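You operate a simulated robot arm through the tools that you are given. There is no shell and no other tool. Be economical: measure what you need, move in short steps, check, and stop when the job is done.

The job below is to be done with a simulated robot arm. You get a single attempt, and the scene is never put back.

TASK
Run a test, shut off the leaking sink section, then test again.
Fine: open lever 2 first, so that the basin lamp stays lit, then shut levers 3 and 4; leave the other levers alone.

It is judged by the outcome, as a careful person would: the job done as asked, and still so three seconds after it is handed in. It fails if anything else is knocked over, pushed out of place, dropped, spilled or broken.

THE ROBOT
A 7-joint arm with a two-finger parallel gripper on a trunk, on a base that drives. Base frame: it is fixed to the floor where the robot stands at the start and does not move with it; the origin is under the middle of the robot, x ahead of it, y to its left, z up. Readings come in mm, rad, newtons and seconds.
With the tool pointing down near the work surface it reaches from about 360 to 760 mm from the robot's upright axis, wherever it stands. Its first joint turns from -2.496 to 2.496 rad. Places, roughly: a-to-b button [700, -500, 1400]; a-to-c button [700, -500, 1300]; b-to-c button [700, -500, 1200]; b-to-d button [700, -500, 1100]; c-to-d button [700, -500, 1000]; d-to-a button [700, -500, 900]; number eight lever [400, 600, 900]; number eleven lever [600, 100, 700]; number five lever [300, 800, 1000]; number four lever [500, 300, 1200]; number nine lever [500, 300, 900]; number one lever [300, 900, 1400]; number seven lever [600, 100, 1000]; number six lever [500, 500, 1000]; number ten lever [300, 900, 700]; number three lever [400, 600, 1200]. Payload 3 kg.
The tool frame sits at the grasp point between the pads (the TCP): z along the fingers, y along the line on which they close. The tips reach 30 mm beyond it. Largest opening 94 mm; finger width 28, thickness 10; the body of the gripper, 50 by 96 mm, starts 55 mm behind the TCP.
Orientation is that of the tool frame in the base frame, as a unit quaternion [w, x, y, z]. With the fingers straight down and closing along the base's y, the tool's x points along the base's -x, its y along +y and its z along -z.

THE INTERFACE
- The arm moves only by the tool move_arm. Its argument "plan" is a list of rows, each a list of 7 numbers: the shift along the tool's x, y, z in mm, then the turn, a rotation vector about the tool's x, y, z in rad, then the gripper command, from -1 (fully open) to 1 (shut), values between in proportion. In form: [[tx, ty, tz, rx, ry, rz, fingers], ...]. A call has 1 to 10 rows; each row shifts and turns the commanded pose from where the row before left it, along the tool's axes as they then stand. A row lasts 0.2 s, in which the tool goes at most 50 mm and 0.15 rad; a call with a longer step from one row to the next is refused whole, and so is a gripper value outside its range. Where a pose cannot be reached the arm comes as near as it can. A force on the tool above 70 N (or 10 N above the force at the start of the call, whichever is more), or a blocked arm, ends the call early, and 0.2 s more pass. The fingers move at their own pace (about 45 mm/s each) and stop on an object; they squeeze with about 35 N. The grip force told is the motor's: it shows also when the fingers shut on nothing. Time passes only in rows, and 0.2 s behind the last, so rows that do not move let the fingers close. It gives the time, the measured TCP pose, the force on the tool (base axes), the opening and the grip force at its end, in the units of the frame above (readings bear some noise), with the torque about the TCP (base axes, N m) and any sound that the robot's microphone picked up.
- Cameras (640 x 400 px; columns grow to the right, rows downward): "scene" is now at [55.9, 155.6, 1883.5]; the picture's right is [0.14, -0.99, 0.00], its down [-0.68, -0.09, -0.73] and it looks along [0.72, 0.10, -0.68] (base axes); focal length 236 px, centre (320, 200). "wrist" rides on the gripper at [76, 14, -103] in the tool frame; the picture's right is [-0.18, 0.98, 0.00], its down [-0.75, -0.14, -0.64] and it looks along [-0.63, -0.12, 0.77] (tool axes); focal length 243 px, centre (320, 200). There is no depth. A picture from a camera that has moved, and an enlarged one, comes with that camera's place and axes in the base frame and with its lens.
- get_image(camera): a new picture of that camera. It takes no simulated time.
- lift_body(by): slides the trunk up (or, below 0, down) by that many mm; the arm and the scene camera ride with it, the base frame stays. It gives what a move gives, with no picture.
- roll_base(legs): drives the robot by 1 to 6 legs, each [ahead, left, turn to the left] in mm, mm and rad, along the robot's own axes; the way and the turn of a leg run together, so that a leg with both is an arc; at most 1500 mm and 3.142 rad a leg. The arm and the cameras ride along, it lands a little off, and it stops where it bumps. It gives what a move gives.
- pan_tilt(pan, tilt): turns the head with the scene camera to pan (to the left, within 2.496 rad either way) and tilt (down, from -0.506 to 1.204), counted from straight ahead of the robot. It gives what a move gives.
- enlarge(camera, box): a new picture of the part [left, top, right, bottom] of that camera's present view, enlarged. It takes no simulated time.
- close_job(): hands the job in; it is judged then, once.

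Work in short steps. Places have to be worked out from the pictures, the camera data and where the tool is seen: move nearer, look again, correct. Check each grasp and each placing, and mend what went wrong. You have 120 turns and 98 pictures in all, those below and enlarged ones among them. Open the gripper and draw the arm clear of the work before you hand the job in, unless the task says otherwise; then end with one line.

The tools are called after "Emit:" by a JSON object that holds its "method" and its "body". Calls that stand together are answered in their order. move_arm: Moves the arm, as the interface text tells. Its arguments: {"type":"object","properties":{"plan":{"type":"array"}},"required":["plan"]} The other tools are called the same way: lift_body (by) slides the trunk up or down; roll_base (legs) drives the base; pan_tilt (pan, tilt) turns the head that bears the scene camera; get_image (camera) takes a picture; enlarge (camera, box) takes an enlarged picture of a part of a camera's view; close_job () hands the job in.

At the start:

```text
t: 0.0
tool_pos: [448.1, 300.4, 1563.1]
orientation: [0.001, -0.001, 1.0, 0.0]
force: [-0.3, 0.3, 0.3]
torque: [-0.04, -0.01, -0.02]
gripper_width: 94.1
finger_force: 0.1
trunk travel left (down, up): [-325.0, 65.0]
robot x, y, heading: [-2.6, 1.5, 0.001]
head pan, tilt: [0.136, 0.752]
```

scene: 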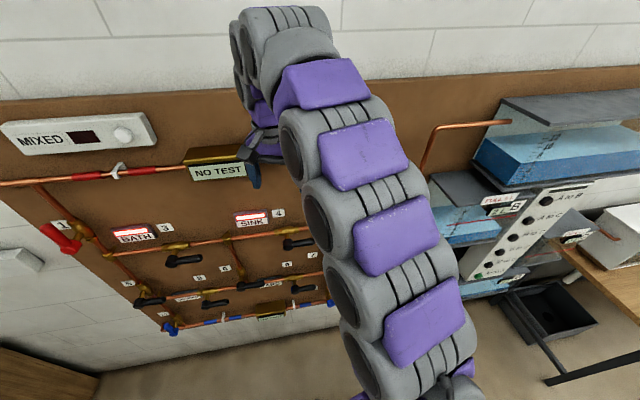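
wrist: 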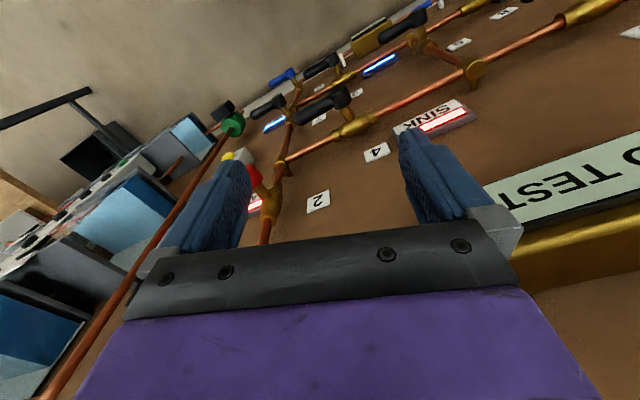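

The arm hides much of the board. I'll enlarge the views first to understand the layout.

Emit:
{"method": "enlarge", "body": {"camera": "scene", "box": [0, 100, 340, 340]}}

Emit:
{"method": "enlarge", "body": {"camera": "scene", "box": [400, 80, 640, 320]}}

Emit:
{"method": "enlarge", "body": {"camera": "wrist", "box": [160, 0, 640, 280]}}

```text
1.67 times, centred on (170, 220) of scene
camera zoom: at [55.9, 155.6, 1883.5], right [0.14, -0.99, 0.0], down [-0.68, -0.09, -0.73], along [0.72, 0.1, -0.68], focal length 394 px, centre (570, 167)
```

zoom: 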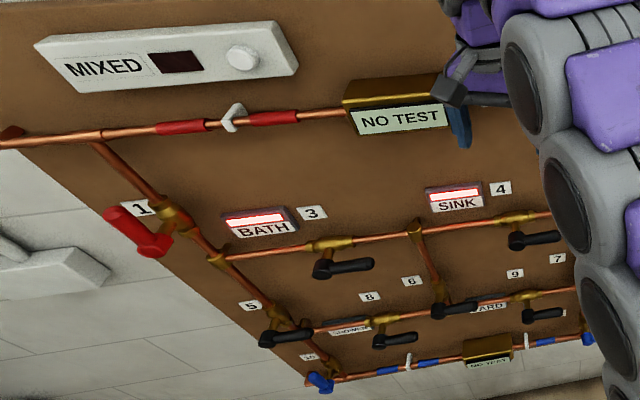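

```text
1.67 times, centred on (520, 200) of scene
camera zoom: at [55.9, 155.6, 1883.5], right [0.14, -0.99, 0.0], down [-0.68, -0.09, -0.73], along [0.72, 0.1, -0.68], focal length 394 px, centre (-13, 200)
```

zoom: 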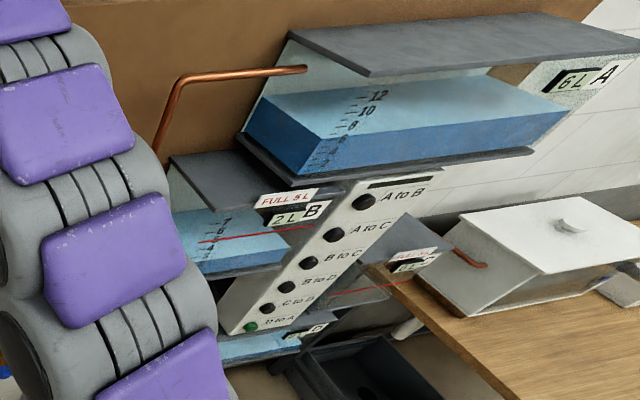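

```text
1.33 times, centred on (400, 140) of wrist
camera zoom: at [372.2, 312.5, 1666.6], right [0.18, 0.98, 0.0], down [0.75, -0.14, 0.64], along [0.63, -0.12, -0.77], focal length 324 px, centre (213, 280)
```

zoom: 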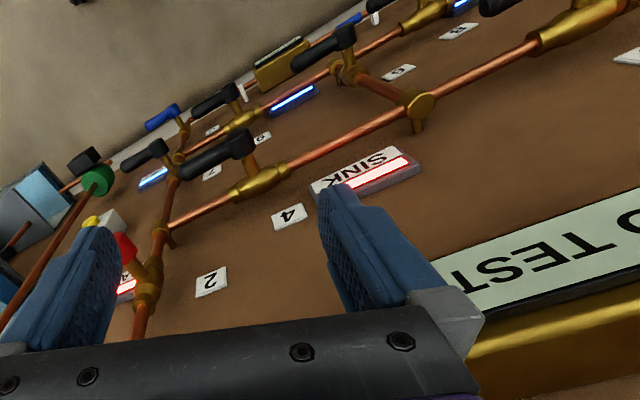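

The board is a pipe manifold, with a test panel ("MIXED", with a white knob or button) and gauges reading "NO TEST". I'll look behind the robot before backing away for a fuller view.

Emit:
{"method": "pan_tilt", "body": {"pan": 2.49, "tilt": 0.6}}

Emit:
{"method": "get_image", "body": {"camera": "scene"}}

Emit:
{"method": "pan_tilt", "body": {"pan": -2.49, "tilt": 0.6}}

Emit:
{"method": "get_image", "body": {"camera": "scene"}}

```text
t: 2.2
tool_pos: [447.6, 297.0, 1564.2]
orientation: [0.0, 0.0, 1.0, 0.0]
force: [-0.2, -0.3, -0.9]
torque: [-0.02, 0.01, 0.02]
gripper_width: 94.1
finger_force: 0.0
trunk travel left (down, up): [-325.0, 65.0]
robot x, y, heading: [1.8, -2.7, -0.004]
head pan, tilt: [2.491, 0.6]
```

```text
92 pictures are left
camera scene: at [-96.6, 198.2, 1896.6], right [0.61, 0.8, 0.0], down [0.45, -0.34, -0.83], along [-0.66, 0.5, -0.56], focal length 236 px, centre (320, 200)
```

scene: 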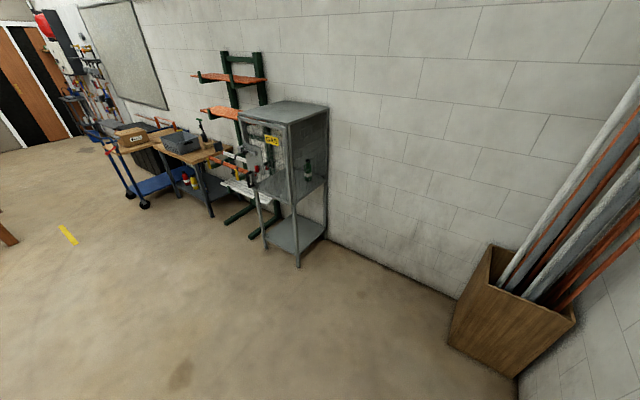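

```text
t: 6.1
tool_pos: [446.9, 297.4, 1564.6]
orientation: [0.0, -0.001, 1.0, 0.0]
force: [0.5, -0.3, 0.5]
torque: [0.01, -0.03, -0.03]
gripper_width: 94.3
finger_force: 0.0
trunk travel left (down, up): [-325.0, 65.0]
robot x, y, heading: [0.9, -0.1, 0.001]
head pan, tilt: [-2.491, 0.6]
```

```text
91 pictures are left
camera scene: at [-96.6, 90.9, 1896.9], right [-0.61, 0.8, 0.0], down [0.45, 0.34, -0.83], along [-0.66, -0.5, -0.56], focal length 236 px, centre (320, 200)
```

scene: 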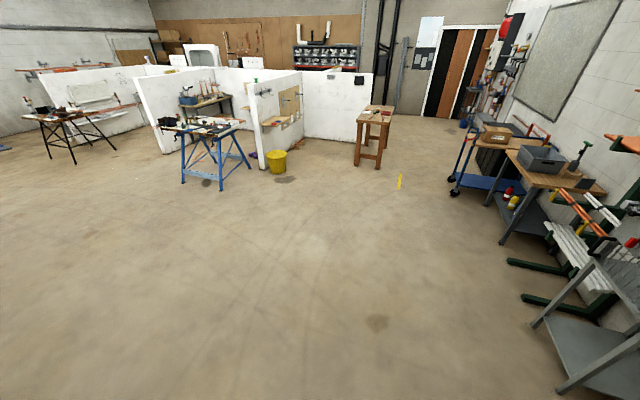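

The floor behind is free. I'll back off 600 mm and look at the board with the head level.

Emit:
{"method": "roll_base", "body": {"legs": [[-600, -100, 0]]}}

Emit:
{"method": "pan_tilt", "body": {"pan": 0.3, "tilt": 0.5}}

Emit:
{"method": "get_image", "body": {"camera": "scene"}}

Emit:
{"method": "get_image", "body": {"camera": "wrist"}}

```text
t: 9.5
tool_pos: [-155.4, 196.3, 1565.2]
orientation: [0.0, 0.0, 1.0, 0.0]
force: [-0.5, 0.4, 1.6]
torque: [0.03, -0.03, -0.01]
gripper_width: 93.9
finger_force: 0.0
trunk travel left (down, up): [-325.0, 65.0]
robot x, y, heading: [-600.7, -98.0, 0.004]
head pan, tilt: [-2.491, 0.6]
```

```text
t: 12.0
tool_pos: [-155.0, 195.2, 1565.5]
orientation: [0.001, 0.0, 1.0, 0.001]
force: [-0.1, -0.3, -0.3]
torque: [-0.04, 0.04, -0.01]
gripper_width: 93.8
finger_force: 0.0
trunk travel left (down, up): [-325.0, 65.0]
robot x, y, heading: [-599.9, -101.3, 0.001]
head pan, tilt: [0.3, 0.499]
```

```text
90 pictures are left
camera scene: at [-540.1, 70.6, 1905.5], right [0.3, -0.96, 0.0], down [-0.46, -0.14, -0.88], along [0.84, 0.26, -0.48], focal length 236 px, centre (320, 200)
```

scene: 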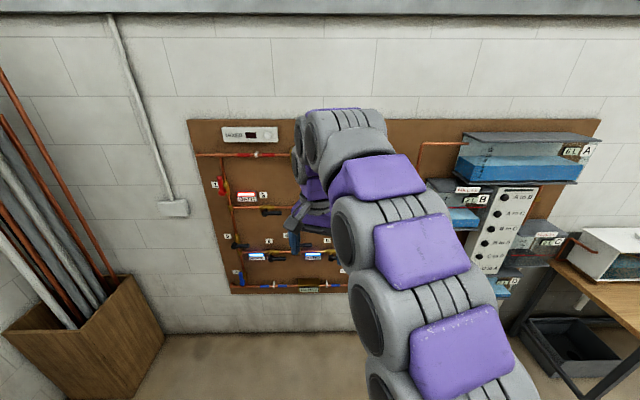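

```text
89 pictures are left
camera wrist: at [-231.8, 207.0, 1668.1], right [0.18, 0.98, 0.0], down [0.75, -0.14, 0.64], along [0.63, -0.12, -0.77], focal length 243 px, centre (320, 200)
```

wrist: 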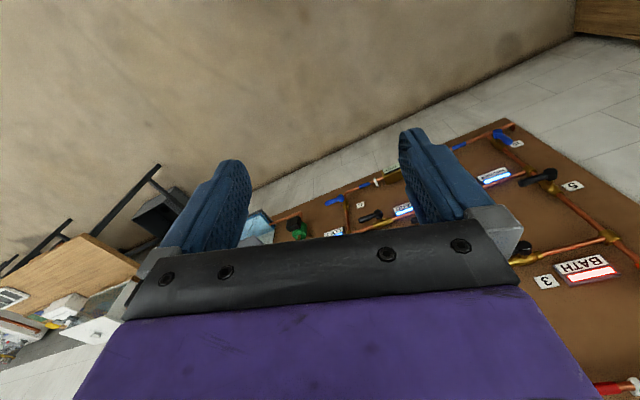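

The board sits ahead and slightly to the left, and the arm still covers part of it. With free space around, I turn the tool toward horizontal, pointing at the board.

Emit:
{"method": "move_arm", "body": {"plan": [[0, 0, 0, 0, -0.15, 0, 1], [0, 0, 0, 0, -0.15, 0, 1], [0, 0, 0, 0, -0.15, 0, 1], [0, 0, 0, 0, -0.15, 0, 1], [0, 0, 0, 0, -0.15, 0, 1], [0, 0, 0, 0, -0.15, 0, 1], [0, 0, 0, 0, -0.15, 0, 1], [0, 0, 0, 0, -0.15, 0, 1], [0, 0, 0, 0, -0.15, 0, 1], [0, 0, 0, 0, -0.15, 0, 1]]}}

Emit:
{"method": "get_image", "body": {"camera": "scene"}}

Emit:
{"method": "get_image", "body": {"camera": "wrist"}}

```text
t: 13.5
tool_pos: [-136.8, 201.7, 1493.4]
orientation: [0.315, 0.067, 0.941, 0.102]
force: [-0.2, 0.5, -1.2]
torque: [0.02, 0.02, 0.0]
gripper_width: 0.0
finger_force: 33.2
trunk travel left (down, up): [-325.0, 65.0]
robot x, y, heading: [-597.8, -101.3, 0.001]
head pan, tilt: [0.3, 0.499]
stopped in row 7: the arm was blocked; the commanded pose is now the measured one
```

```text
88 pictures are left
camera scene: at [-541.1, 70.2, 1905.6], right [0.3, -0.96, 0.0], down [-0.46, -0.14, -0.88], along [0.84, 0.26, -0.48], focal length 236 px, centre (320, 200)
```

scene: 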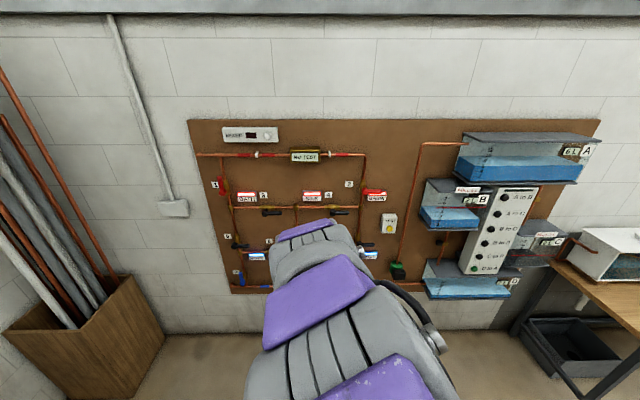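

```text
87 pictures are left
camera wrist: at [-259.0, 213.4, 1533.5], right [0.21, 0.92, 0.34], down [0.2, -0.38, 0.9], along [0.96, -0.12, -0.26], focal length 243 px, centre (320, 200)
```

wrist: 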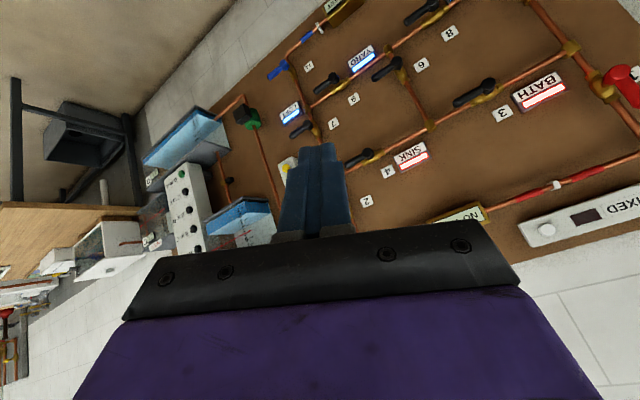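

Now most of the board is visible. I'll enlarge it.

Emit:
{"method": "enlarge", "body": {"camera": "scene", "box": [185, 110, 425, 300]}}

Emit:
{"method": "enlarge", "body": {"camera": "wrist", "box": [240, 0, 640, 260]}}

Emit:
{"method": "enlarge", "body": {"camera": "scene", "box": [205, 120, 305, 200]}}

Emit:
{"method": "enlarge", "body": {"camera": "scene", "box": [290, 140, 410, 240]}}

```text
2.11 times, centred on (305, 205) of scene
camera zoom: at [-541.1, 70.2, 1905.6], right [0.3, -0.96, 0.0], down [-0.46, -0.14, -0.88], along [0.84, 0.26, -0.48], focal length 497 px, centre (352, 190)
```

zoom: 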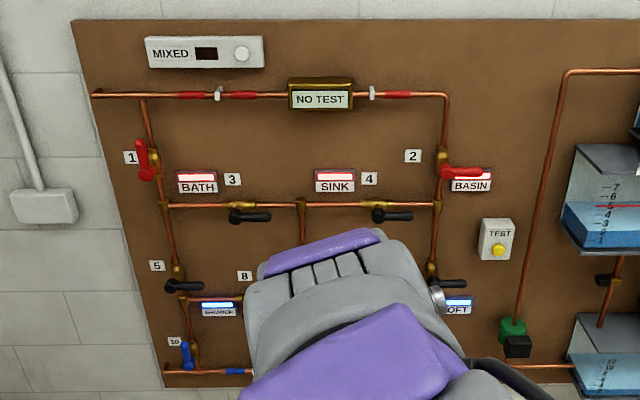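

```text
1.54 times, centred on (440, 130) of wrist
camera zoom: at [-259.0, 213.4, 1533.5], right [0.21, 0.92, 0.34], down [0.2, -0.38, 0.9], along [0.96, -0.12, -0.26], focal length 373 px, centre (135, 308)
```

zoom: 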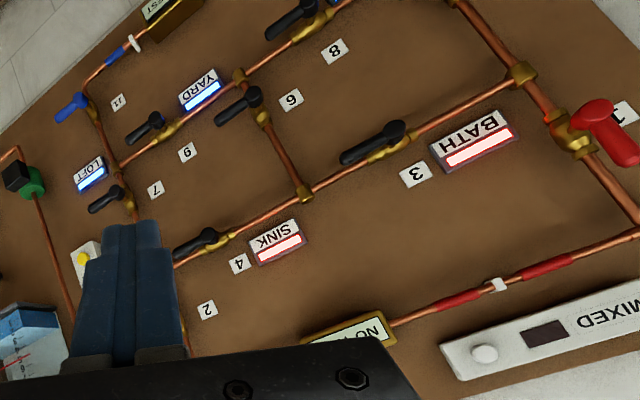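

```text
5.00 times, centred on (255, 160) of scene
camera zoom: at [-541.1, 70.2, 1905.6], right [0.3, -0.96, 0.0], down [-0.46, -0.14, -0.88], along [0.84, 0.26, -0.48], focal length 1181 px, centre (645, 400)
```

zoom: 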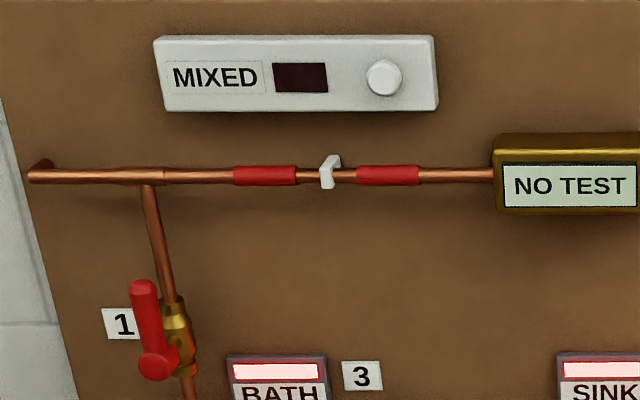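

```text
4.00 times, centred on (350, 190) of scene
camera zoom: at [-541.1, 70.2, 1905.6], right [0.3, -0.96, 0.0], down [-0.46, -0.14, -0.88], along [0.84, 0.26, -0.48], focal length 945 px, centre (200, 240)
```

zoom: 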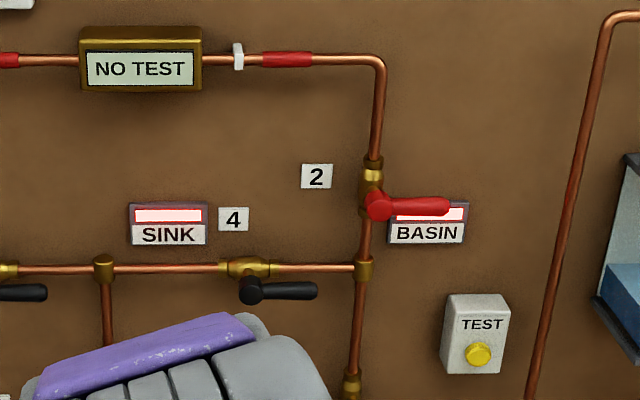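

The yellow TEST button is to the right of lever 2. By triangulation the board plane has normal (0.955, 0.297), at about 670 mm, and the lever handles sit at about 574 mm with z≈1245 (levers 3 and 4) and z≈1371 (lever 2). The wrist bend was blocked here, so I extend the arm forward and down first.

Emit:
{"method": "move_arm", "body": {"plan": [[-12, -4, 40, 0, 0, 0, 1], [-12, -4, 40, 0, 0, 0, 1], [-12, -4, 40, 0, 0, 0, 1], [-12, -4, 40, 0, 0, 0, 1], [-12, -4, 40, 0, 0, 0, 1], [-12, -4, 40, 0, 0, 0, 1]]}}

Emit:
{"method": "get_image", "body": {"camera": "scene"}}

```text
t: 14.9
tool_pos: [66.1, 202.0, 1344.4]
orientation: [0.318, 0.064, 0.941, 0.1]
force: [0.0, -1.0, -0.2]
torque: [0.03, 0.04, 0.0]
gripper_width: 0.2
finger_force: 33.1
trunk travel left (down, up): [-325.0, 65.0]
robot x, y, heading: [-600.8, -100.1, -0.003]
head pan, tilt: [0.3, 0.499]
```

```text
82 pictures are left
camera scene: at [-535.1, 70.7, 1905.3], right [0.3, -0.96, 0.0], down [-0.46, -0.14, -0.88], along [0.84, 0.26, -0.48], focal length 236 px, centre (320, 200)
```

scene: 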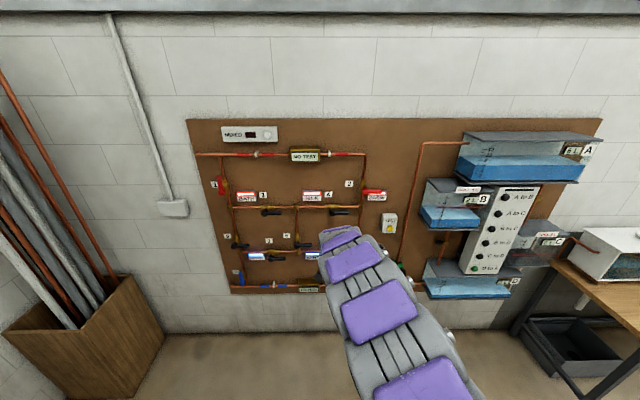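

The arm moves freely here. I turn the base to face the board squarely, then bring the tool horizontal.

Emit:
{"method": "roll_base", "body": {"legs": [[0, 0, 0.303]]}}

Emit:
{"method": "move_arm", "body": {"plan": [[0, 0, 0, 0.0075, -0.131, -0.034, 1], [0, 0, 0, 0.0075, -0.131, -0.034, 1], [0, 0, 0, 0.0075, -0.131, -0.034, 1], [0, 0, 0, 0.0075, -0.131, -0.034, 1], [0, 0, 0, 0.0075, -0.131, -0.034, 1], [0, 0, 0, 0.0075, -0.131, -0.034, 1], [0, 0, 0, 0.0075, -0.131, -0.034, 1]]}}

Emit:
{"method": "get_image", "body": {"camera": "wrist"}}

Emit:
{"method": "pan_tilt", "body": {"pan": 0, "tilt": 0.5}}

Emit:
{"method": "get_image", "body": {"camera": "scene"}}

```text
t: 16.3
tool_pos: [-56.4, 384.4, 1345.4]
orientation: [0.3, -0.079, 0.939, 0.149]
force: [0.1, 0.4, -0.1]
torque: [0.0, 0.02, -0.02]
gripper_width: 0.3
finger_force: 33.0
trunk travel left (down, up): [-325.0, 65.0]
robot x, y, heading: [-604.3, -99.7, 0.306]
head pan, tilt: [0.3, 0.499]
```

```text
t: 17.9
tool_pos: [-55.2, 379.0, 1343.3]
orientation: [0.666, -0.098, 0.733, 0.099]
force: [0.0, 1.0, -0.3]
torque: [0.01, 0.02, -0.01]
gripper_width: 0.3
finger_force: 32.9
out of reach, approached as far as the arm can: row 4, 5, 6
trunk travel left (down, up): [-325.0, 65.0]
robot x, y, heading: [-602.9, -99.4, 0.298]
head pan, tilt: [0.3, 0.499]
```

```text
81 pictures are left
camera wrist: at [-164.8, 362.6, 1278.4], right [-0.25, 0.95, 0.2], down [-0.5, -0.3, 0.81], along [0.83, 0.11, 0.55], focal length 243 px, centre (320, 200)
```

wrist: 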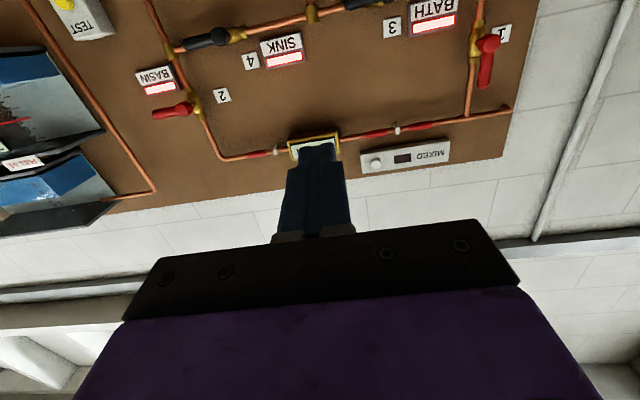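

```text
t: 18.7
tool_pos: [-57.0, 377.6, 1344.3]
orientation: [0.664, -0.097, 0.734, 0.1]
force: [-0.6, 0.2, 0.4]
torque: [0.01, 0.03, -0.03]
gripper_width: 0.0
finger_force: 33.4
trunk travel left (down, up): [-325.0, 65.0]
robot x, y, heading: [-601.2, -98.9, 0.308]
head pan, tilt: [0.0, 0.499]
```

```text
80 pictures are left
camera scene: at [-581.6, 56.5, 1905.5], right [0.3, -0.95, 0.0], down [-0.46, -0.15, -0.88], along [0.84, 0.26, -0.48], focal length 236 px, centre (320, 200)
```

scene: 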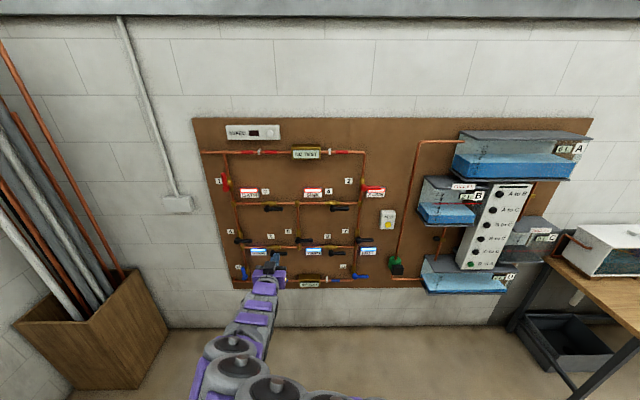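

The tool is now horizontal, pitched only about 0.1 rad, and the view is clear. I'll zoom in on the parts to refine positions and lever states.

Emit:
{"method": "enlarge", "body": {"camera": "scene", "box": [300, 140, 420, 240]}}

Emit:
{"method": "enlarge", "body": {"camera": "scene", "box": [200, 165, 320, 265]}}

Emit:
{"method": "enlarge", "body": {"camera": "scene", "box": [260, 205, 380, 305]}}

```text
4.00 times, centred on (360, 190) of scene
camera zoom: at [-581.6, 56.5, 1905.5], right [0.3, -0.95, 0.0], down [-0.46, -0.15, -0.88], along [0.84, 0.26, -0.48], focal length 945 px, centre (160, 240)
```

zoom: 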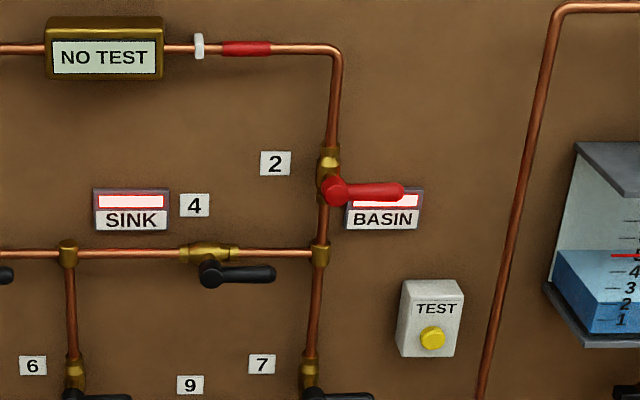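

```text
4.00 times, centred on (260, 215) of scene
camera zoom: at [-581.6, 56.5, 1905.5], right [0.3, -0.95, 0.0], down [-0.46, -0.15, -0.88], along [0.84, 0.26, -0.48], focal length 945 px, centre (560, 140)
```

zoom: 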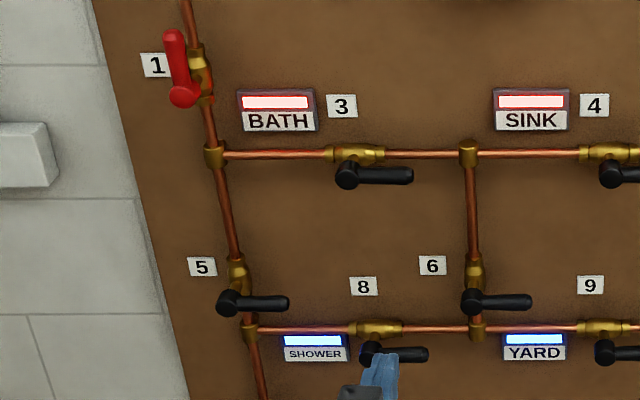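

```text
4.00 times, centred on (320, 255) of scene
camera zoom: at [-581.6, 56.5, 1905.5], right [0.3, -0.95, 0.0], down [-0.46, -0.15, -0.88], along [0.84, 0.26, -0.48], focal length 945 px, centre (320, -20)
```

zoom: 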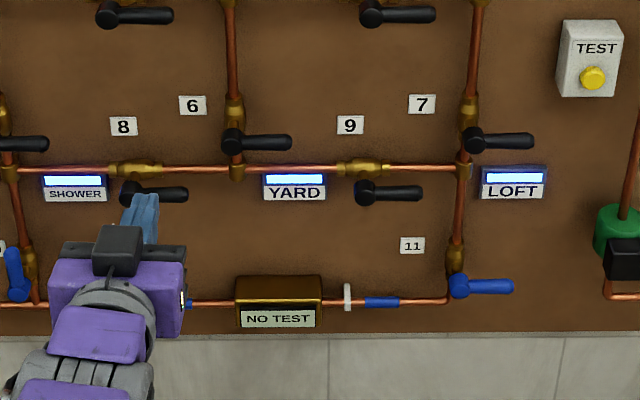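

All lamps are lit, and levers 3 and 4 are open with their handles pointing right. I estimate the TEST button at board coordinates w≈178, z≈1106. I drive right, lower the trunk, and look with the wrist camera.

Emit:
{"method": "roll_base", "body": {"legs": [[0, -555, 0]]}}

Emit:
{"method": "lift_body", "body": {"by": -230}}

Emit:
{"method": "roll_base", "body": {"legs": [[380, 0, 0]]}}

Emit:
{"method": "get_image", "body": {"camera": "scene"}}

Emit:
{"method": "get_image", "body": {"camera": "wrist"}}

```text
t: 21.9
tool_pos: [108.6, -145.7, 1343.3]
orientation: [0.666, -0.099, 0.733, 0.098]
force: [0.2, -1.4, -0.3]
torque: [0.05, -0.01, -0.01]
gripper_width: 0.0
finger_force: 32.9
trunk travel left (down, up): [-325.0, 65.0]
robot x, y, heading: [-434.5, -630.2, 0.298]
head pan, tilt: [0.0, 0.499]
```

```text
t: 24.3
tool_pos: [108.8, -156.3, 1116.3]
orientation: [0.666, -0.096, 0.733, 0.102]
force: [-0.2, -0.1, -0.8]
torque: [-0.02, -0.03, -0.02]
gripper_width: 0.0
finger_force: 32.9
trunk travel left (down, up): [-95.0, 295.0]
robot x, y, heading: [-435.2, -628.3, 0.301]
head pan, tilt: [0.0, 0.499]
```

```text
t: 26.7
tool_pos: [477.0, -45.0, 1115.5]
orientation: [0.665, -0.094, 0.735, 0.099]
force: [0.8, 0.3, 0.7]
torque: [0.01, 0.01, -0.02]
gripper_width: 0.0
finger_force: 32.7
trunk travel left (down, up): [-95.0, 295.0]
robot x, y, heading: [-70.4, -517.7, 0.299]
head pan, tilt: [0.0, 0.499]
```

```text
76 pictures are left
camera scene: at [-50.1, -359.3, 1675.4], right [0.29, -0.96, 0.0], down [-0.46, -0.14, -0.88], along [0.84, 0.26, -0.48], focal length 236 px, centre (320, 200)
```

scene: 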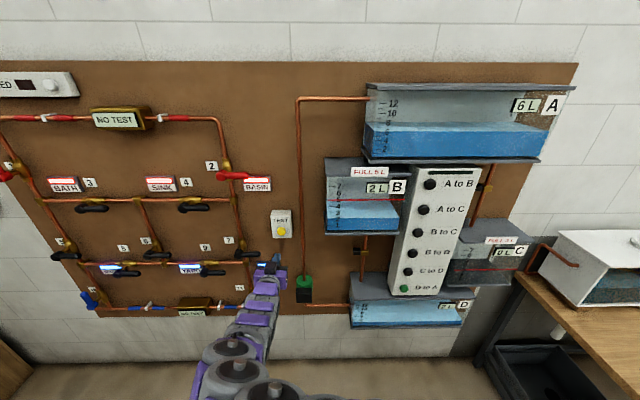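

```text
75 pictures are left
camera wrist: at [368.0, -61.5, 1050.5], right [-0.25, 0.95, 0.2], down [-0.5, -0.31, 0.81], along [0.83, 0.1, 0.55], focal length 243 px, centre (320, 200)
```

wrist: 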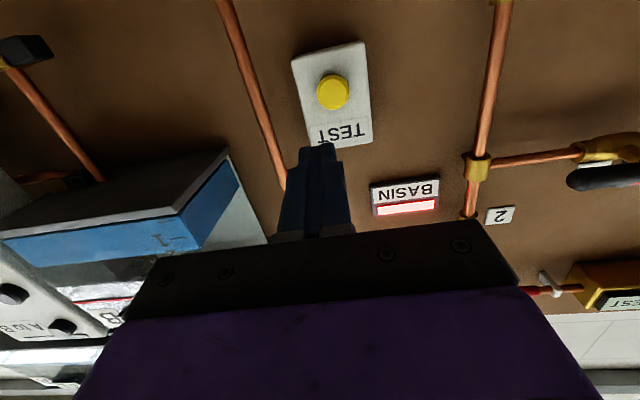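

The button is at about D 615, w 176, z 1107, and the tool's w is 184. I shift 8 mm left and 5 mm down, then roll forward 110 mm, leaving about 30 mm for a gentle arm press.

Emit:
{"method": "move_arm", "body": {"plan": [[5, 8, 0, 0, 0, 0, 1]]}}

Emit:
{"method": "roll_base", "body": {"legs": [[110, 0, 0]]}}

Emit:
{"method": "get_image", "body": {"camera": "wrist"}}

Emit:
{"method": "get_image", "body": {"camera": "scene"}}

```text
t: 27.1
tool_pos: [474.1, -40.7, 1113.2]
orientation: [0.665, -0.093, 0.734, 0.101]
force: [-0.5, 0.6, 1.2]
torque: [0.03, 0.01, -0.01]
gripper_width: 0.0
finger_force: 33.2
trunk travel left (down, up): [-95.0, 295.0]
robot x, y, heading: [-69.4, -519.2, 0.301]
head pan, tilt: [0.0, 0.499]
```

```text
t: 28.3
tool_pos: [579.5, -9.7, 1111.4]
orientation: [0.665, -0.094, 0.734, 0.101]
force: [-0.2, -0.6, 0.1]
torque: [-0.01, -0.03, 0.01]
gripper_width: 0.3
finger_force: 32.3
trunk travel left (down, up): [-95.0, 295.0]
robot x, y, heading: [35.1, -485.5, 0.306]
head pan, tilt: [0.0, 0.499]
```

```text
74 pictures are left
camera wrist: at [470.6, -23.8, 1046.4], right [-0.25, 0.95, 0.21], down [-0.5, -0.31, 0.81], along [0.83, 0.1, 0.55], focal length 243 px, centre (320, 200)
```

wrist: 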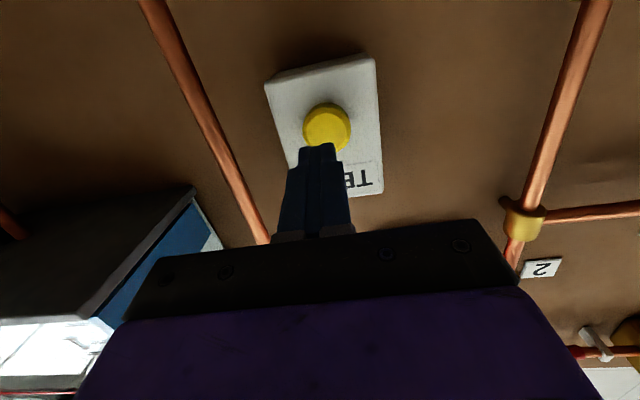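

```text
73 pictures are left
camera scene: at [55.8, -327.3, 1675.4], right [0.29, -0.96, 0.0], down [-0.46, -0.14, -0.88], along [0.84, 0.26, -0.48], focal length 236 px, centre (320, 200)
```

scene: 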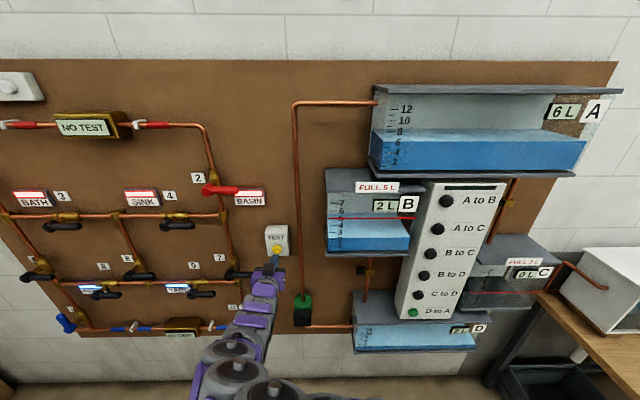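

The tip is about 30 mm short of the button, 5 mm to the right and a little high. I correct that and press forward in small steps.

Emit:
{"method": "move_arm", "body": {"plan": [[3, 5, 0, 0, 0, 0, 1], [0, 0, 10, 0, 0, 0, 1], [0, 0, 8, 0, 0, 0, 1], [0, 0, 5, 0, 0, 0, 1], [0, 0, 4, 0, 0, 0, 1], [0, 0, 3, 0, 0, 0, 1]]}}

Emit:
{"method": "get_image", "body": {"camera": "wrist"}}

```text
t: 29.7
tool_pos: [604.6, 1.5, 1106.6]
orientation: [0.666, -0.093, 0.733, 0.102]
force: [0.0, 0.0, -0.8]
torque: [0.01, 0.01, 0.01]
gripper_width: 0.0
finger_force: 33.0
trunk travel left (down, up): [-95.0, 295.0]
robot x, y, heading: [36.8, -481.8, 0.298]
head pan, tilt: [0.0, 0.499]
```

```text
72 pictures are left
camera wrist: at [496.4, -13.2, 1042.4], right [-0.25, 0.95, 0.21], down [-0.5, -0.31, 0.81], along [0.83, 0.1, 0.55], focal length 243 px, centre (320, 200)
```

wrist: 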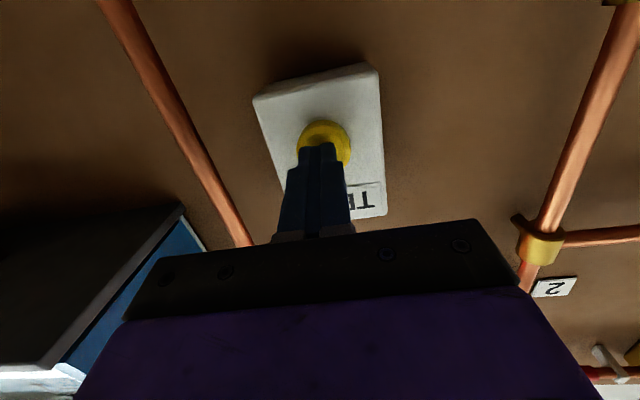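

No contact yet (force ~0), with the tip right at the button. I continue pressing in 4 mm steps.

Emit:
{"method": "move_arm", "body": {"plan": [[0, 0, 4, 0, 0, 0, 1], [0, 0, 4, 0, 0, 0, 1], [0, 0, 4, 0, 0, 0, 1]]}}

Emit:
{"method": "get_image", "body": {"camera": "scene"}}

```text
t: 30.5
tool_pos: [616.5, 4.9, 1106.8]
orientation: [0.666, -0.093, 0.733, 0.102]
force: [-12.9, -6.4, -1.8]
torque: [-0.04, -0.08, -0.03]
gripper_width: 0.0
finger_force: 32.9
trunk travel left (down, up): [-95.0, 295.0]
robot x, y, heading: [37.3, -487.4, 0.299]
head pan, tilt: [0.0, 0.499]
heard: click
```

```text
71 pictures are left
camera scene: at [52.5, -330.2, 1675.7], right [0.29, -0.96, 0.0], down [-0.46, -0.14, -0.88], along [0.84, 0.26, -0.48], focal length 236 px, centre (320, 200)
```

scene: 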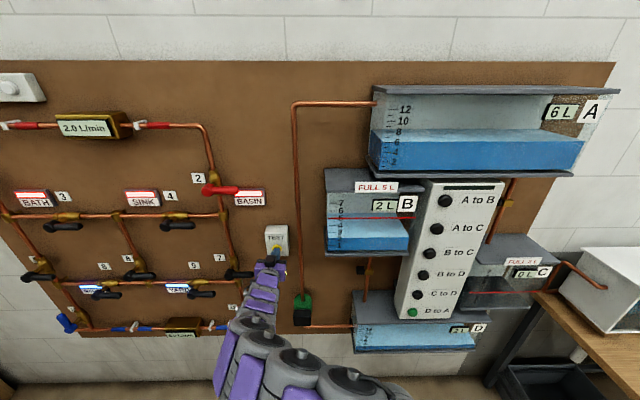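

I heard the click and the gauge now shows 2.0 L/min, so the first test has run. I withdraw and measure lever 2 from here.

Emit:
{"method": "move_arm", "body": {"plan": [[0, 0, -30, 0, 0, 0, 1], [0, 0, -40, 0, 0, 0, 1]]}}

Emit:
{"method": "enlarge", "body": {"camera": "scene", "box": [40, 100, 280, 250]}}

Emit:
{"method": "enlarge", "body": {"camera": "scene", "box": [0, 240, 250, 396]}}

```text
t: 31.1
tool_pos: [549.5, -7.6, 1114.1]
orientation: [0.666, -0.091, 0.734, 0.098]
force: [0.4, 0.0, -0.3]
torque: [0.02, -0.04, -0.02]
gripper_width: 0.1
finger_force: 33.1
out of reach, approached as far as the arm can: row 2
trunk travel left (down, up): [-95.0, 295.0]
robot x, y, heading: [35.2, -484.2, 0.301]
head pan, tilt: [0.0, 0.499]
```

```text
2.67 times, centred on (160, 175) of scene
camera zoom: at [53.0, -326.5, 1675.4], right [0.29, -0.96, 0.0], down [-0.46, -0.14, -0.88], along [0.84, 0.26, -0.48], focal length 630 px, centre (747, 267)
```

zoom: 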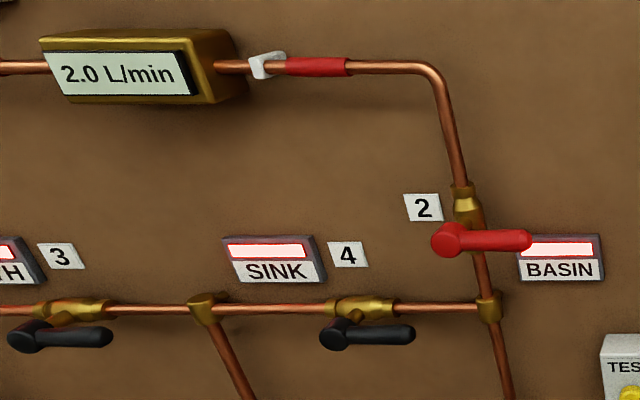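

```text
2.56 times, centred on (125, 318) of scene
camera zoom: at [53.0, -326.5, 1675.4], right [0.29, -0.96, 0.0], down [-0.46, -0.14, -0.88], along [0.84, 0.26, -0.48], focal length 605 px, centre (819, -102)
```

zoom: 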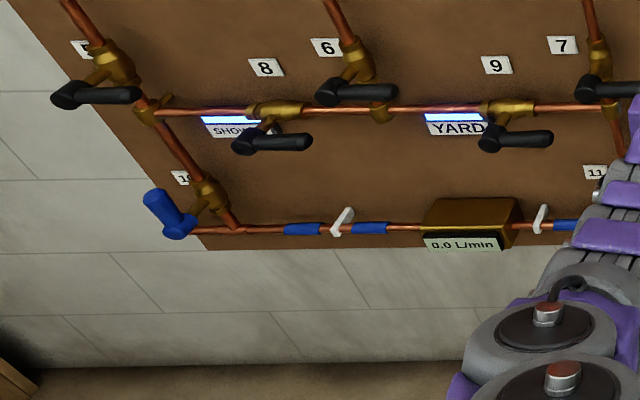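

The hot gauge reads 2.0 L/min and the cold one 0.0. Lever 2's pivot is at about w 0, z 1368, D 580, with its tip at w≈88. I back off, raise the trunk, and line up below the handle.

Emit:
{"method": "roll_base", "body": {"legs": [[-200, 0, 0]]}}

Emit:
{"method": "lift_body", "body": {"by": 218}}

Emit:
{"method": "move_arm", "body": {"plan": [[0, 0, 45, 0, 0, 0, 1]]}}

Emit:
{"method": "roll_base", "body": {"legs": [[0, 110, 0]]}}

Emit:
{"method": "get_image", "body": {"camera": "wrist"}}

```text
t: 32.7
tool_pos: [357.9, -66.2, 1114.6]
orientation: [0.666, -0.092, 0.734, 0.099]
force: [-0.5, 0.1, 0.1]
torque: [0.0, 0.01, 0.0]
gripper_width: 0.0
finger_force: 32.6
trunk travel left (down, up): [-95.0, 295.0]
robot x, y, heading: [-158.4, -542.2, 0.299]
head pan, tilt: [0.0, 0.499]
```

```text
t: 35.0
tool_pos: [360.6, -68.9, 1334.6]
orientation: [0.666, -0.089, 0.734, 0.098]
force: [0.5, 0.8, -0.1]
torque: [-0.01, 0.03, -0.01]
gripper_width: 0.0
finger_force: 32.8
trunk travel left (down, up): [-313.0, 77.0]
robot x, y, heading: [-156.7, -546.8, 0.295]
head pan, tilt: [0.0, 0.499]
```

```text
t: 35.5
tool_pos: [406.7, -56.9, 1329.4]
orientation: [0.665, -0.089, 0.735, 0.099]
force: [1.6, 0.0, -0.1]
torque: [-0.02, 0.0, 0.05]
gripper_width: 0.2
finger_force: 32.4
trunk travel left (down, up): [-313.0, 77.0]
robot x, y, heading: [-156.2, -548.8, 0.298]
head pan, tilt: [0.0, 0.499]
```

```text
t: 37.0
tool_pos: [374.7, 58.7, 1337.5]
orientation: [0.664, -0.056, 0.74, 0.087]
force: [-1.1, 1.3, -0.4]
torque: [0.06, -0.03, -0.07]
gripper_width: 0.0
finger_force: 32.6
trunk travel left (down, up): [-313.0, 77.0]
robot x, y, heading: [-189.9, -433.7, 0.298]
head pan, tilt: [0.0, 0.499]
stopped in leg 1: the robot was blocked; the commanded pose is now the measured one
```

```text
68 pictures are left
camera wrist: at [263.9, 52.3, 1273.4], right [-0.17, 0.96, 0.24], down [-0.51, -0.29, 0.81], along [0.84, 0.02, 0.54], focal length 243 px, centre (320, 200)
```

wrist: 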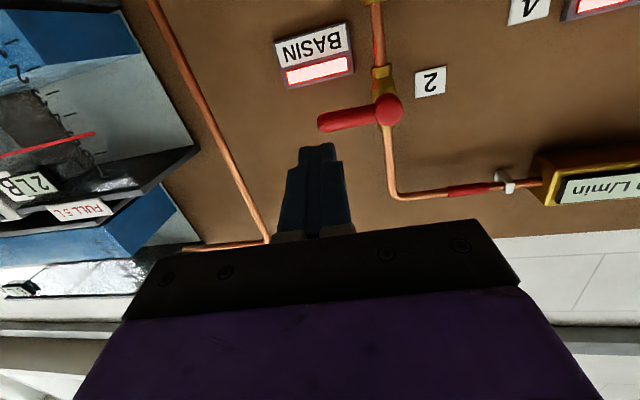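

It reported a block, although the base covered nearly the whole leg. I check for any bump.

Emit:
{"method": "get_image", "body": {"camera": "scene"}}

Emit:
{"method": "pan_tilt", "body": {"pan": 0.9, "tilt": 1.0}}

Emit:
{"method": "get_image", "body": {"camera": "scene"}}

```text
67 pictures are left
camera scene: at [-181.0, -235.1, 1889.7], right [0.3, -0.96, 0.02], down [-0.45, -0.16, -0.88], along [0.84, 0.25, -0.48], focal length 236 px, centre (320, 200)
```

scene: 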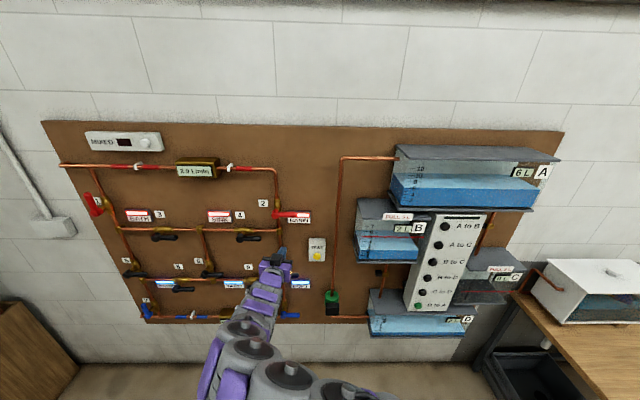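

```text
t: 38.2
tool_pos: [401.8, -19.0, 1358.2]
orientation: [0.665, -0.029, 0.74, 0.095]
force: [-0.1, -0.8, 0.0]
torque: [-0.02, 0.02, 0.04]
gripper_width: 0.0
finger_force: 33.0
trunk travel left (down, up): [-313.0, 77.0]
robot x, y, heading: [-191.7, -439.6, 0.294]
head pan, tilt: [0.901, 1.0]
```

```text
66 pictures are left
camera scene: at [-231.0, -244.6, 1852.0], right [0.93, -0.36, 0.0], down [-0.31, -0.79, -0.54], along [0.2, 0.5, -0.84], focal length 236 px, centre (320, 200)
```

scene: 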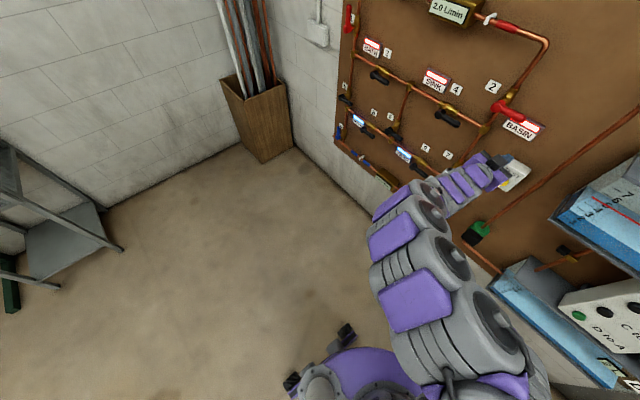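

There is no obstacle, so the stop seems to have been a wobble. I do a null move to see where the arm settled.

Emit:
{"method": "move_arm", "body": {"plan": [[0, 0, 0, 0, 0, 0, 1], [0, 0, 0, 0, 0, 0, 1]]}}

Emit:
{"method": "pan_tilt", "body": {"pan": 0.3, "tilt": 0.5}}

Emit:
{"method": "get_image", "body": {"camera": "scene"}}

```text
t: 39.0
tool_pos: [390.1, 6.9, 1354.2]
orientation: [0.664, -0.031, 0.741, 0.096]
force: [0.4, -0.3, 0.8]
torque: [-0.01, 0.1, 0.07]
gripper_width: 0.0
finger_force: 33.4
trunk travel left (down, up): [-313.0, 77.0]
robot x, y, heading: [-187.1, -432.7, 0.304]
head pan, tilt: [0.901, 1.0]
stopped in row 2: the arm was blocked; the commanded pose is now the measured one
```

```text
t: 40.0
tool_pos: [391.8, -4.4, 1354.4]
orientation: [0.665, -0.043, 0.739, 0.099]
force: [0.0, 0.1, -0.8]
torque: [0.01, -0.05, 0.0]
gripper_width: 0.3
finger_force: 32.7
trunk travel left (down, up): [-313.0, 77.0]
robot x, y, heading: [-186.9, -432.4, 0.295]
head pan, tilt: [0.3, 0.499]
```

```text
65 pictures are left
camera scene: at [-177.0, -270.1, 1894.8], right [0.56, -0.83, -0.01], down [-0.4, -0.27, -0.88], along [0.72, 0.5, -0.48], focal length 236 px, centre (320, 200)
```

scene: 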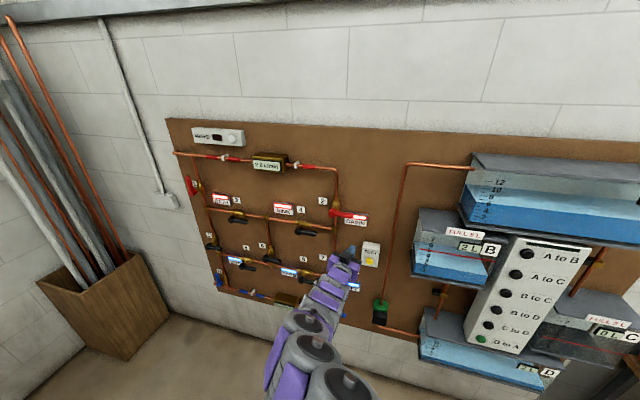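

The body is still rocking. I wait a bit for it to settle.

Emit:
{"method": "move_arm", "body": {"plan": [[0, 0, 0, 0, 0, 0, 1], [0, 0, 0, 0, 0, 0, 1], [0, 0, 0, 0, 0, 0, 1], [0, 0, 0, 0, 0, 0, 1], [0, 0, 0, 0, 0, 0, 1]]}}

Emit:
{"method": "move_arm", "body": {"plan": [[0, 0, 0, 0, 0, 0, 1], [0, 0, 0, 0, 0, 0, 1], [0, 0, 0, 0, 0, 0, 1], [0, 0, 0, 0, 0, 0, 1], [0, 0, 0, 0, 0, 0, 1]]}}

Emit:
{"method": "move_arm", "body": {"plan": [[0, 0, 0, 0, 0, 0, 1], [0, 0, 0, 0, 0, 0, 1]]}}

```text
t: 41.2
tool_pos: [382.2, 23.2, 1346.5]
orientation: [0.665, -0.047, 0.74, 0.095]
force: [-0.8, 0.1, 0.0]
torque: [-0.02, -0.03, 0.0]
gripper_width: 0.1
finger_force: 33.2
trunk travel left (down, up): [-313.0, 77.0]
robot x, y, heading: [-196.2, -428.0, 0.295]
head pan, tilt: [0.3, 0.499]
```

```text
t: 42.4
tool_pos: [382.7, 24.8, 1348.4]
orientation: [0.664, -0.046, 0.74, 0.096]
force: [0.0, -0.1, 0.7]
torque: [-0.03, 0.01, 0.01]
gripper_width: 0.1
finger_force: 32.4
trunk travel left (down, up): [-313.0, 77.0]
robot x, y, heading: [-191.3, -432.3, 0.297]
head pan, tilt: [0.3, 0.499]
```

```text
t: 43.0
tool_pos: [382.1, 23.7, 1346.7]
orientation: [0.665, -0.047, 0.739, 0.095]
force: [-0.1, 0.5, -0.5]
torque: [-0.04, 0.01, -0.03]
gripper_width: 0.0
finger_force: 33.4
trunk travel left (down, up): [-313.0, 77.0]
robot x, y, heading: [-192.3, -431.4, 0.304]
head pan, tilt: [0.3, 0.499]
```

Settled. I fix the small yaw and roll error, shift 30 mm left and lower slightly.

Emit:
{"method": "move_arm", "body": {"plan": [[6, 15, 0, -0.094, 0, -0.079, 1], [6, 15, 0, 0, 0, 0, 1], [0, 0, 0, 0, 0, 0, 1]]}}

Emit:
{"method": "pan_tilt", "body": {"pan": 0, "tilt": 0.5}}

Emit:
{"method": "get_image", "body": {"camera": "wrist"}}

```text
t: 43.8
tool_pos: [377.3, 54.4, 1340.4]
orientation: [0.664, -0.105, 0.732, 0.105]
force: [0.6, 0.2, 0.2]
torque: [0.0, 0.02, 0.06]
gripper_width: 0.0
finger_force: 32.9
out of reach, approached as far as the arm can: row 1
trunk travel left (down, up): [-313.0, 77.0]
robot x, y, heading: [-187.6, -430.6, 0.297]
head pan, tilt: [0.3, 0.499]
```

```text
t: 44.6
tool_pos: [377.8, 51.1, 1340.9]
orientation: [0.665, -0.105, 0.732, 0.105]
force: [0.3, 1.0, -0.5]
torque: [0.02, -0.03, -0.02]
gripper_width: 0.0
finger_force: 32.6
trunk travel left (down, up): [-313.0, 77.0]
robot x, y, heading: [-189.5, -433.8, 0.301]
head pan, tilt: [0.0, 0.499]
```

```text
64 pictures are left
camera wrist: at [269.7, 32.4, 1274.7], right [-0.27, 0.94, 0.2], down [-0.5, -0.31, 0.81], along [0.82, 0.12, 0.56], focal length 243 px, centre (320, 200)
```

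wrist: 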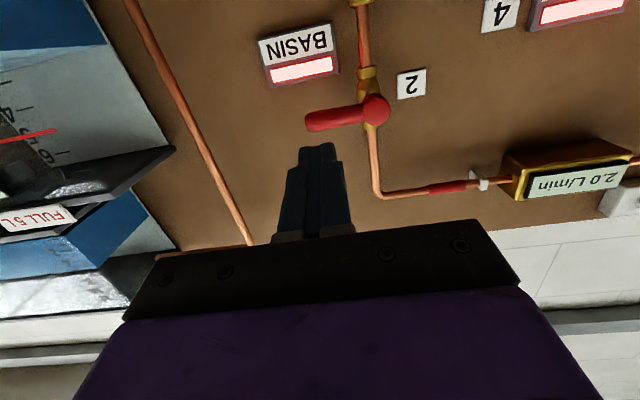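

The position matches: lever 2's pivot is at w≈3, z≈1367, and the tool is at w 63, z 1341. I lower 12 mm and roll forward so the tip passes under the handle.

Emit:
{"method": "move_arm", "body": {"plan": [[12, 0, 0, 0, 0, 0, 1]]}}

Emit:
{"method": "roll_base", "body": {"legs": [[90, 0, 0], [90, 0, 0]]}}

Emit:
{"method": "get_image", "body": {"camera": "wrist"}}

Emit:
{"method": "get_image", "body": {"camera": "scene"}}

```text
t: 45.0
tool_pos: [375.3, 56.0, 1326.3]
orientation: [0.665, -0.107, 0.732, 0.104]
force: [-0.3, 0.1, 0.3]
torque: [0.05, 0.01, -0.02]
gripper_width: 0.0
finger_force: 32.9
trunk travel left (down, up): [-313.0, 77.0]
robot x, y, heading: [-187.8, -431.8, 0.299]
head pan, tilt: [0.0, 0.499]
```

```text
t: 46.9
tool_pos: [550.3, 106.0, 1325.7]
orientation: [0.665, -0.107, 0.732, 0.105]
force: [0.9, 0.2, -0.4]
torque: [-0.02, 0.02, 0.01]
gripper_width: 0.0
finger_force: 33.2
trunk travel left (down, up): [-313.0, 77.0]
robot x, y, heading: [-16.0, -380.8, 0.298]
head pan, tilt: [0.0, 0.499]
```

```text
63 pictures are left
camera wrist: at [441.6, 88.1, 1261.0], right [-0.27, 0.94, 0.19], down [-0.5, -0.31, 0.81], along [0.82, 0.12, 0.55], focal length 243 px, centre (320, 200)
```

wrist: 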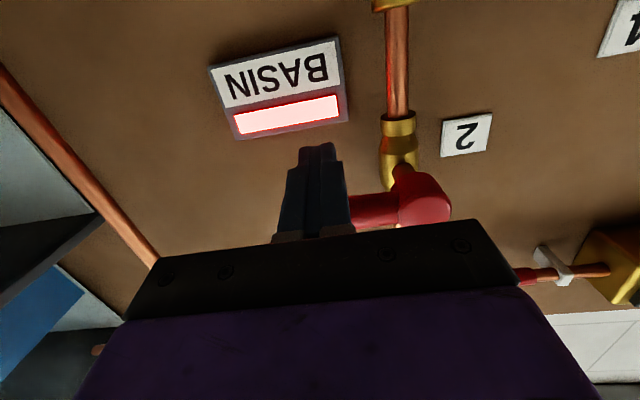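

```text
62 pictures are left
camera scene: at [1.8, -217.8, 1893.2], right [0.29, -0.96, 0.0], down [-0.46, -0.14, -0.88], along [0.84, 0.26, -0.48], focal length 236 px, centre (320, 200)
```

scene: 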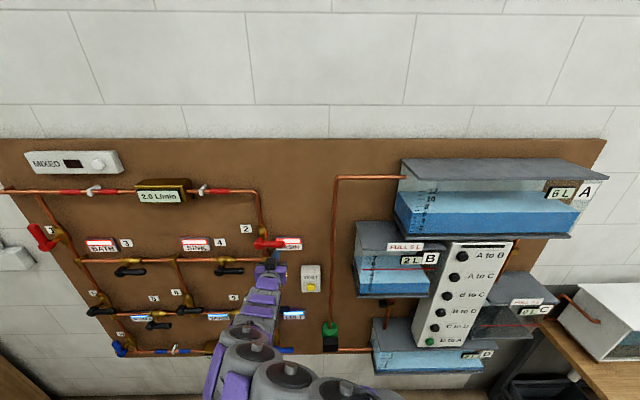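

The tip is under the handle (w 62, z 1323, D 587). I push up gently to test whether the lever moves that way.

Emit:
{"method": "move_arm", "body": {"plan": [[-10, 0, -1, 0, 0, 0, 1], [-10, 0, -1, 0, 0, 0, 1], [-10, 0, -1, 0, 0, 0, 1], [-10, 0, -1, 0, 0, 0, 1]]}}

Emit:
{"method": "get_image", "body": {"camera": "wrist"}}

Emit:
{"method": "enlarge", "body": {"camera": "scene", "box": [180, 170, 340, 290]}}

```text
t: 47.9
tool_pos: [548.6, 102.0, 1369.0]
orientation: [0.666, -0.105, 0.731, 0.106]
force: [1.9, -1.1, -3.0]
torque: [-0.01, 0.07, -0.04]
gripper_width: 0.0
finger_force: 32.9
trunk travel left (down, up): [-313.0, 77.0]
robot x, y, heading: [-16.4, -379.4, 0.297]
head pan, tilt: [0.0, 0.499]
```

```text
61 pictures are left
camera wrist: at [440.9, 83.9, 1303.6], right [-0.27, 0.94, 0.2], down [-0.5, -0.31, 0.81], along [0.82, 0.12, 0.56], focal length 243 px, centre (320, 200)
```

wrist: 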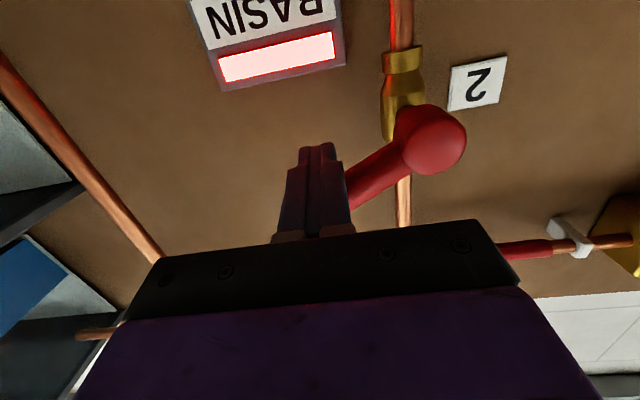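

```text
3.33 times, centred on (260, 230) of scene
camera zoom: at [3.1, -221.3, 1893.5], right [0.29, -0.96, 0.0], down [-0.46, -0.14, -0.88], along [0.84, 0.26, -0.48], focal length 788 px, centre (520, 100)
```

zoom: 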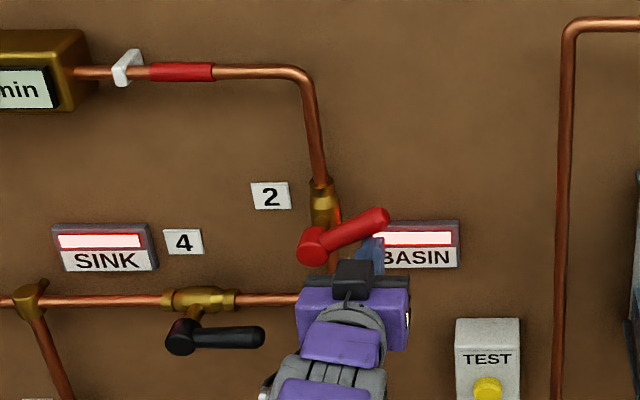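

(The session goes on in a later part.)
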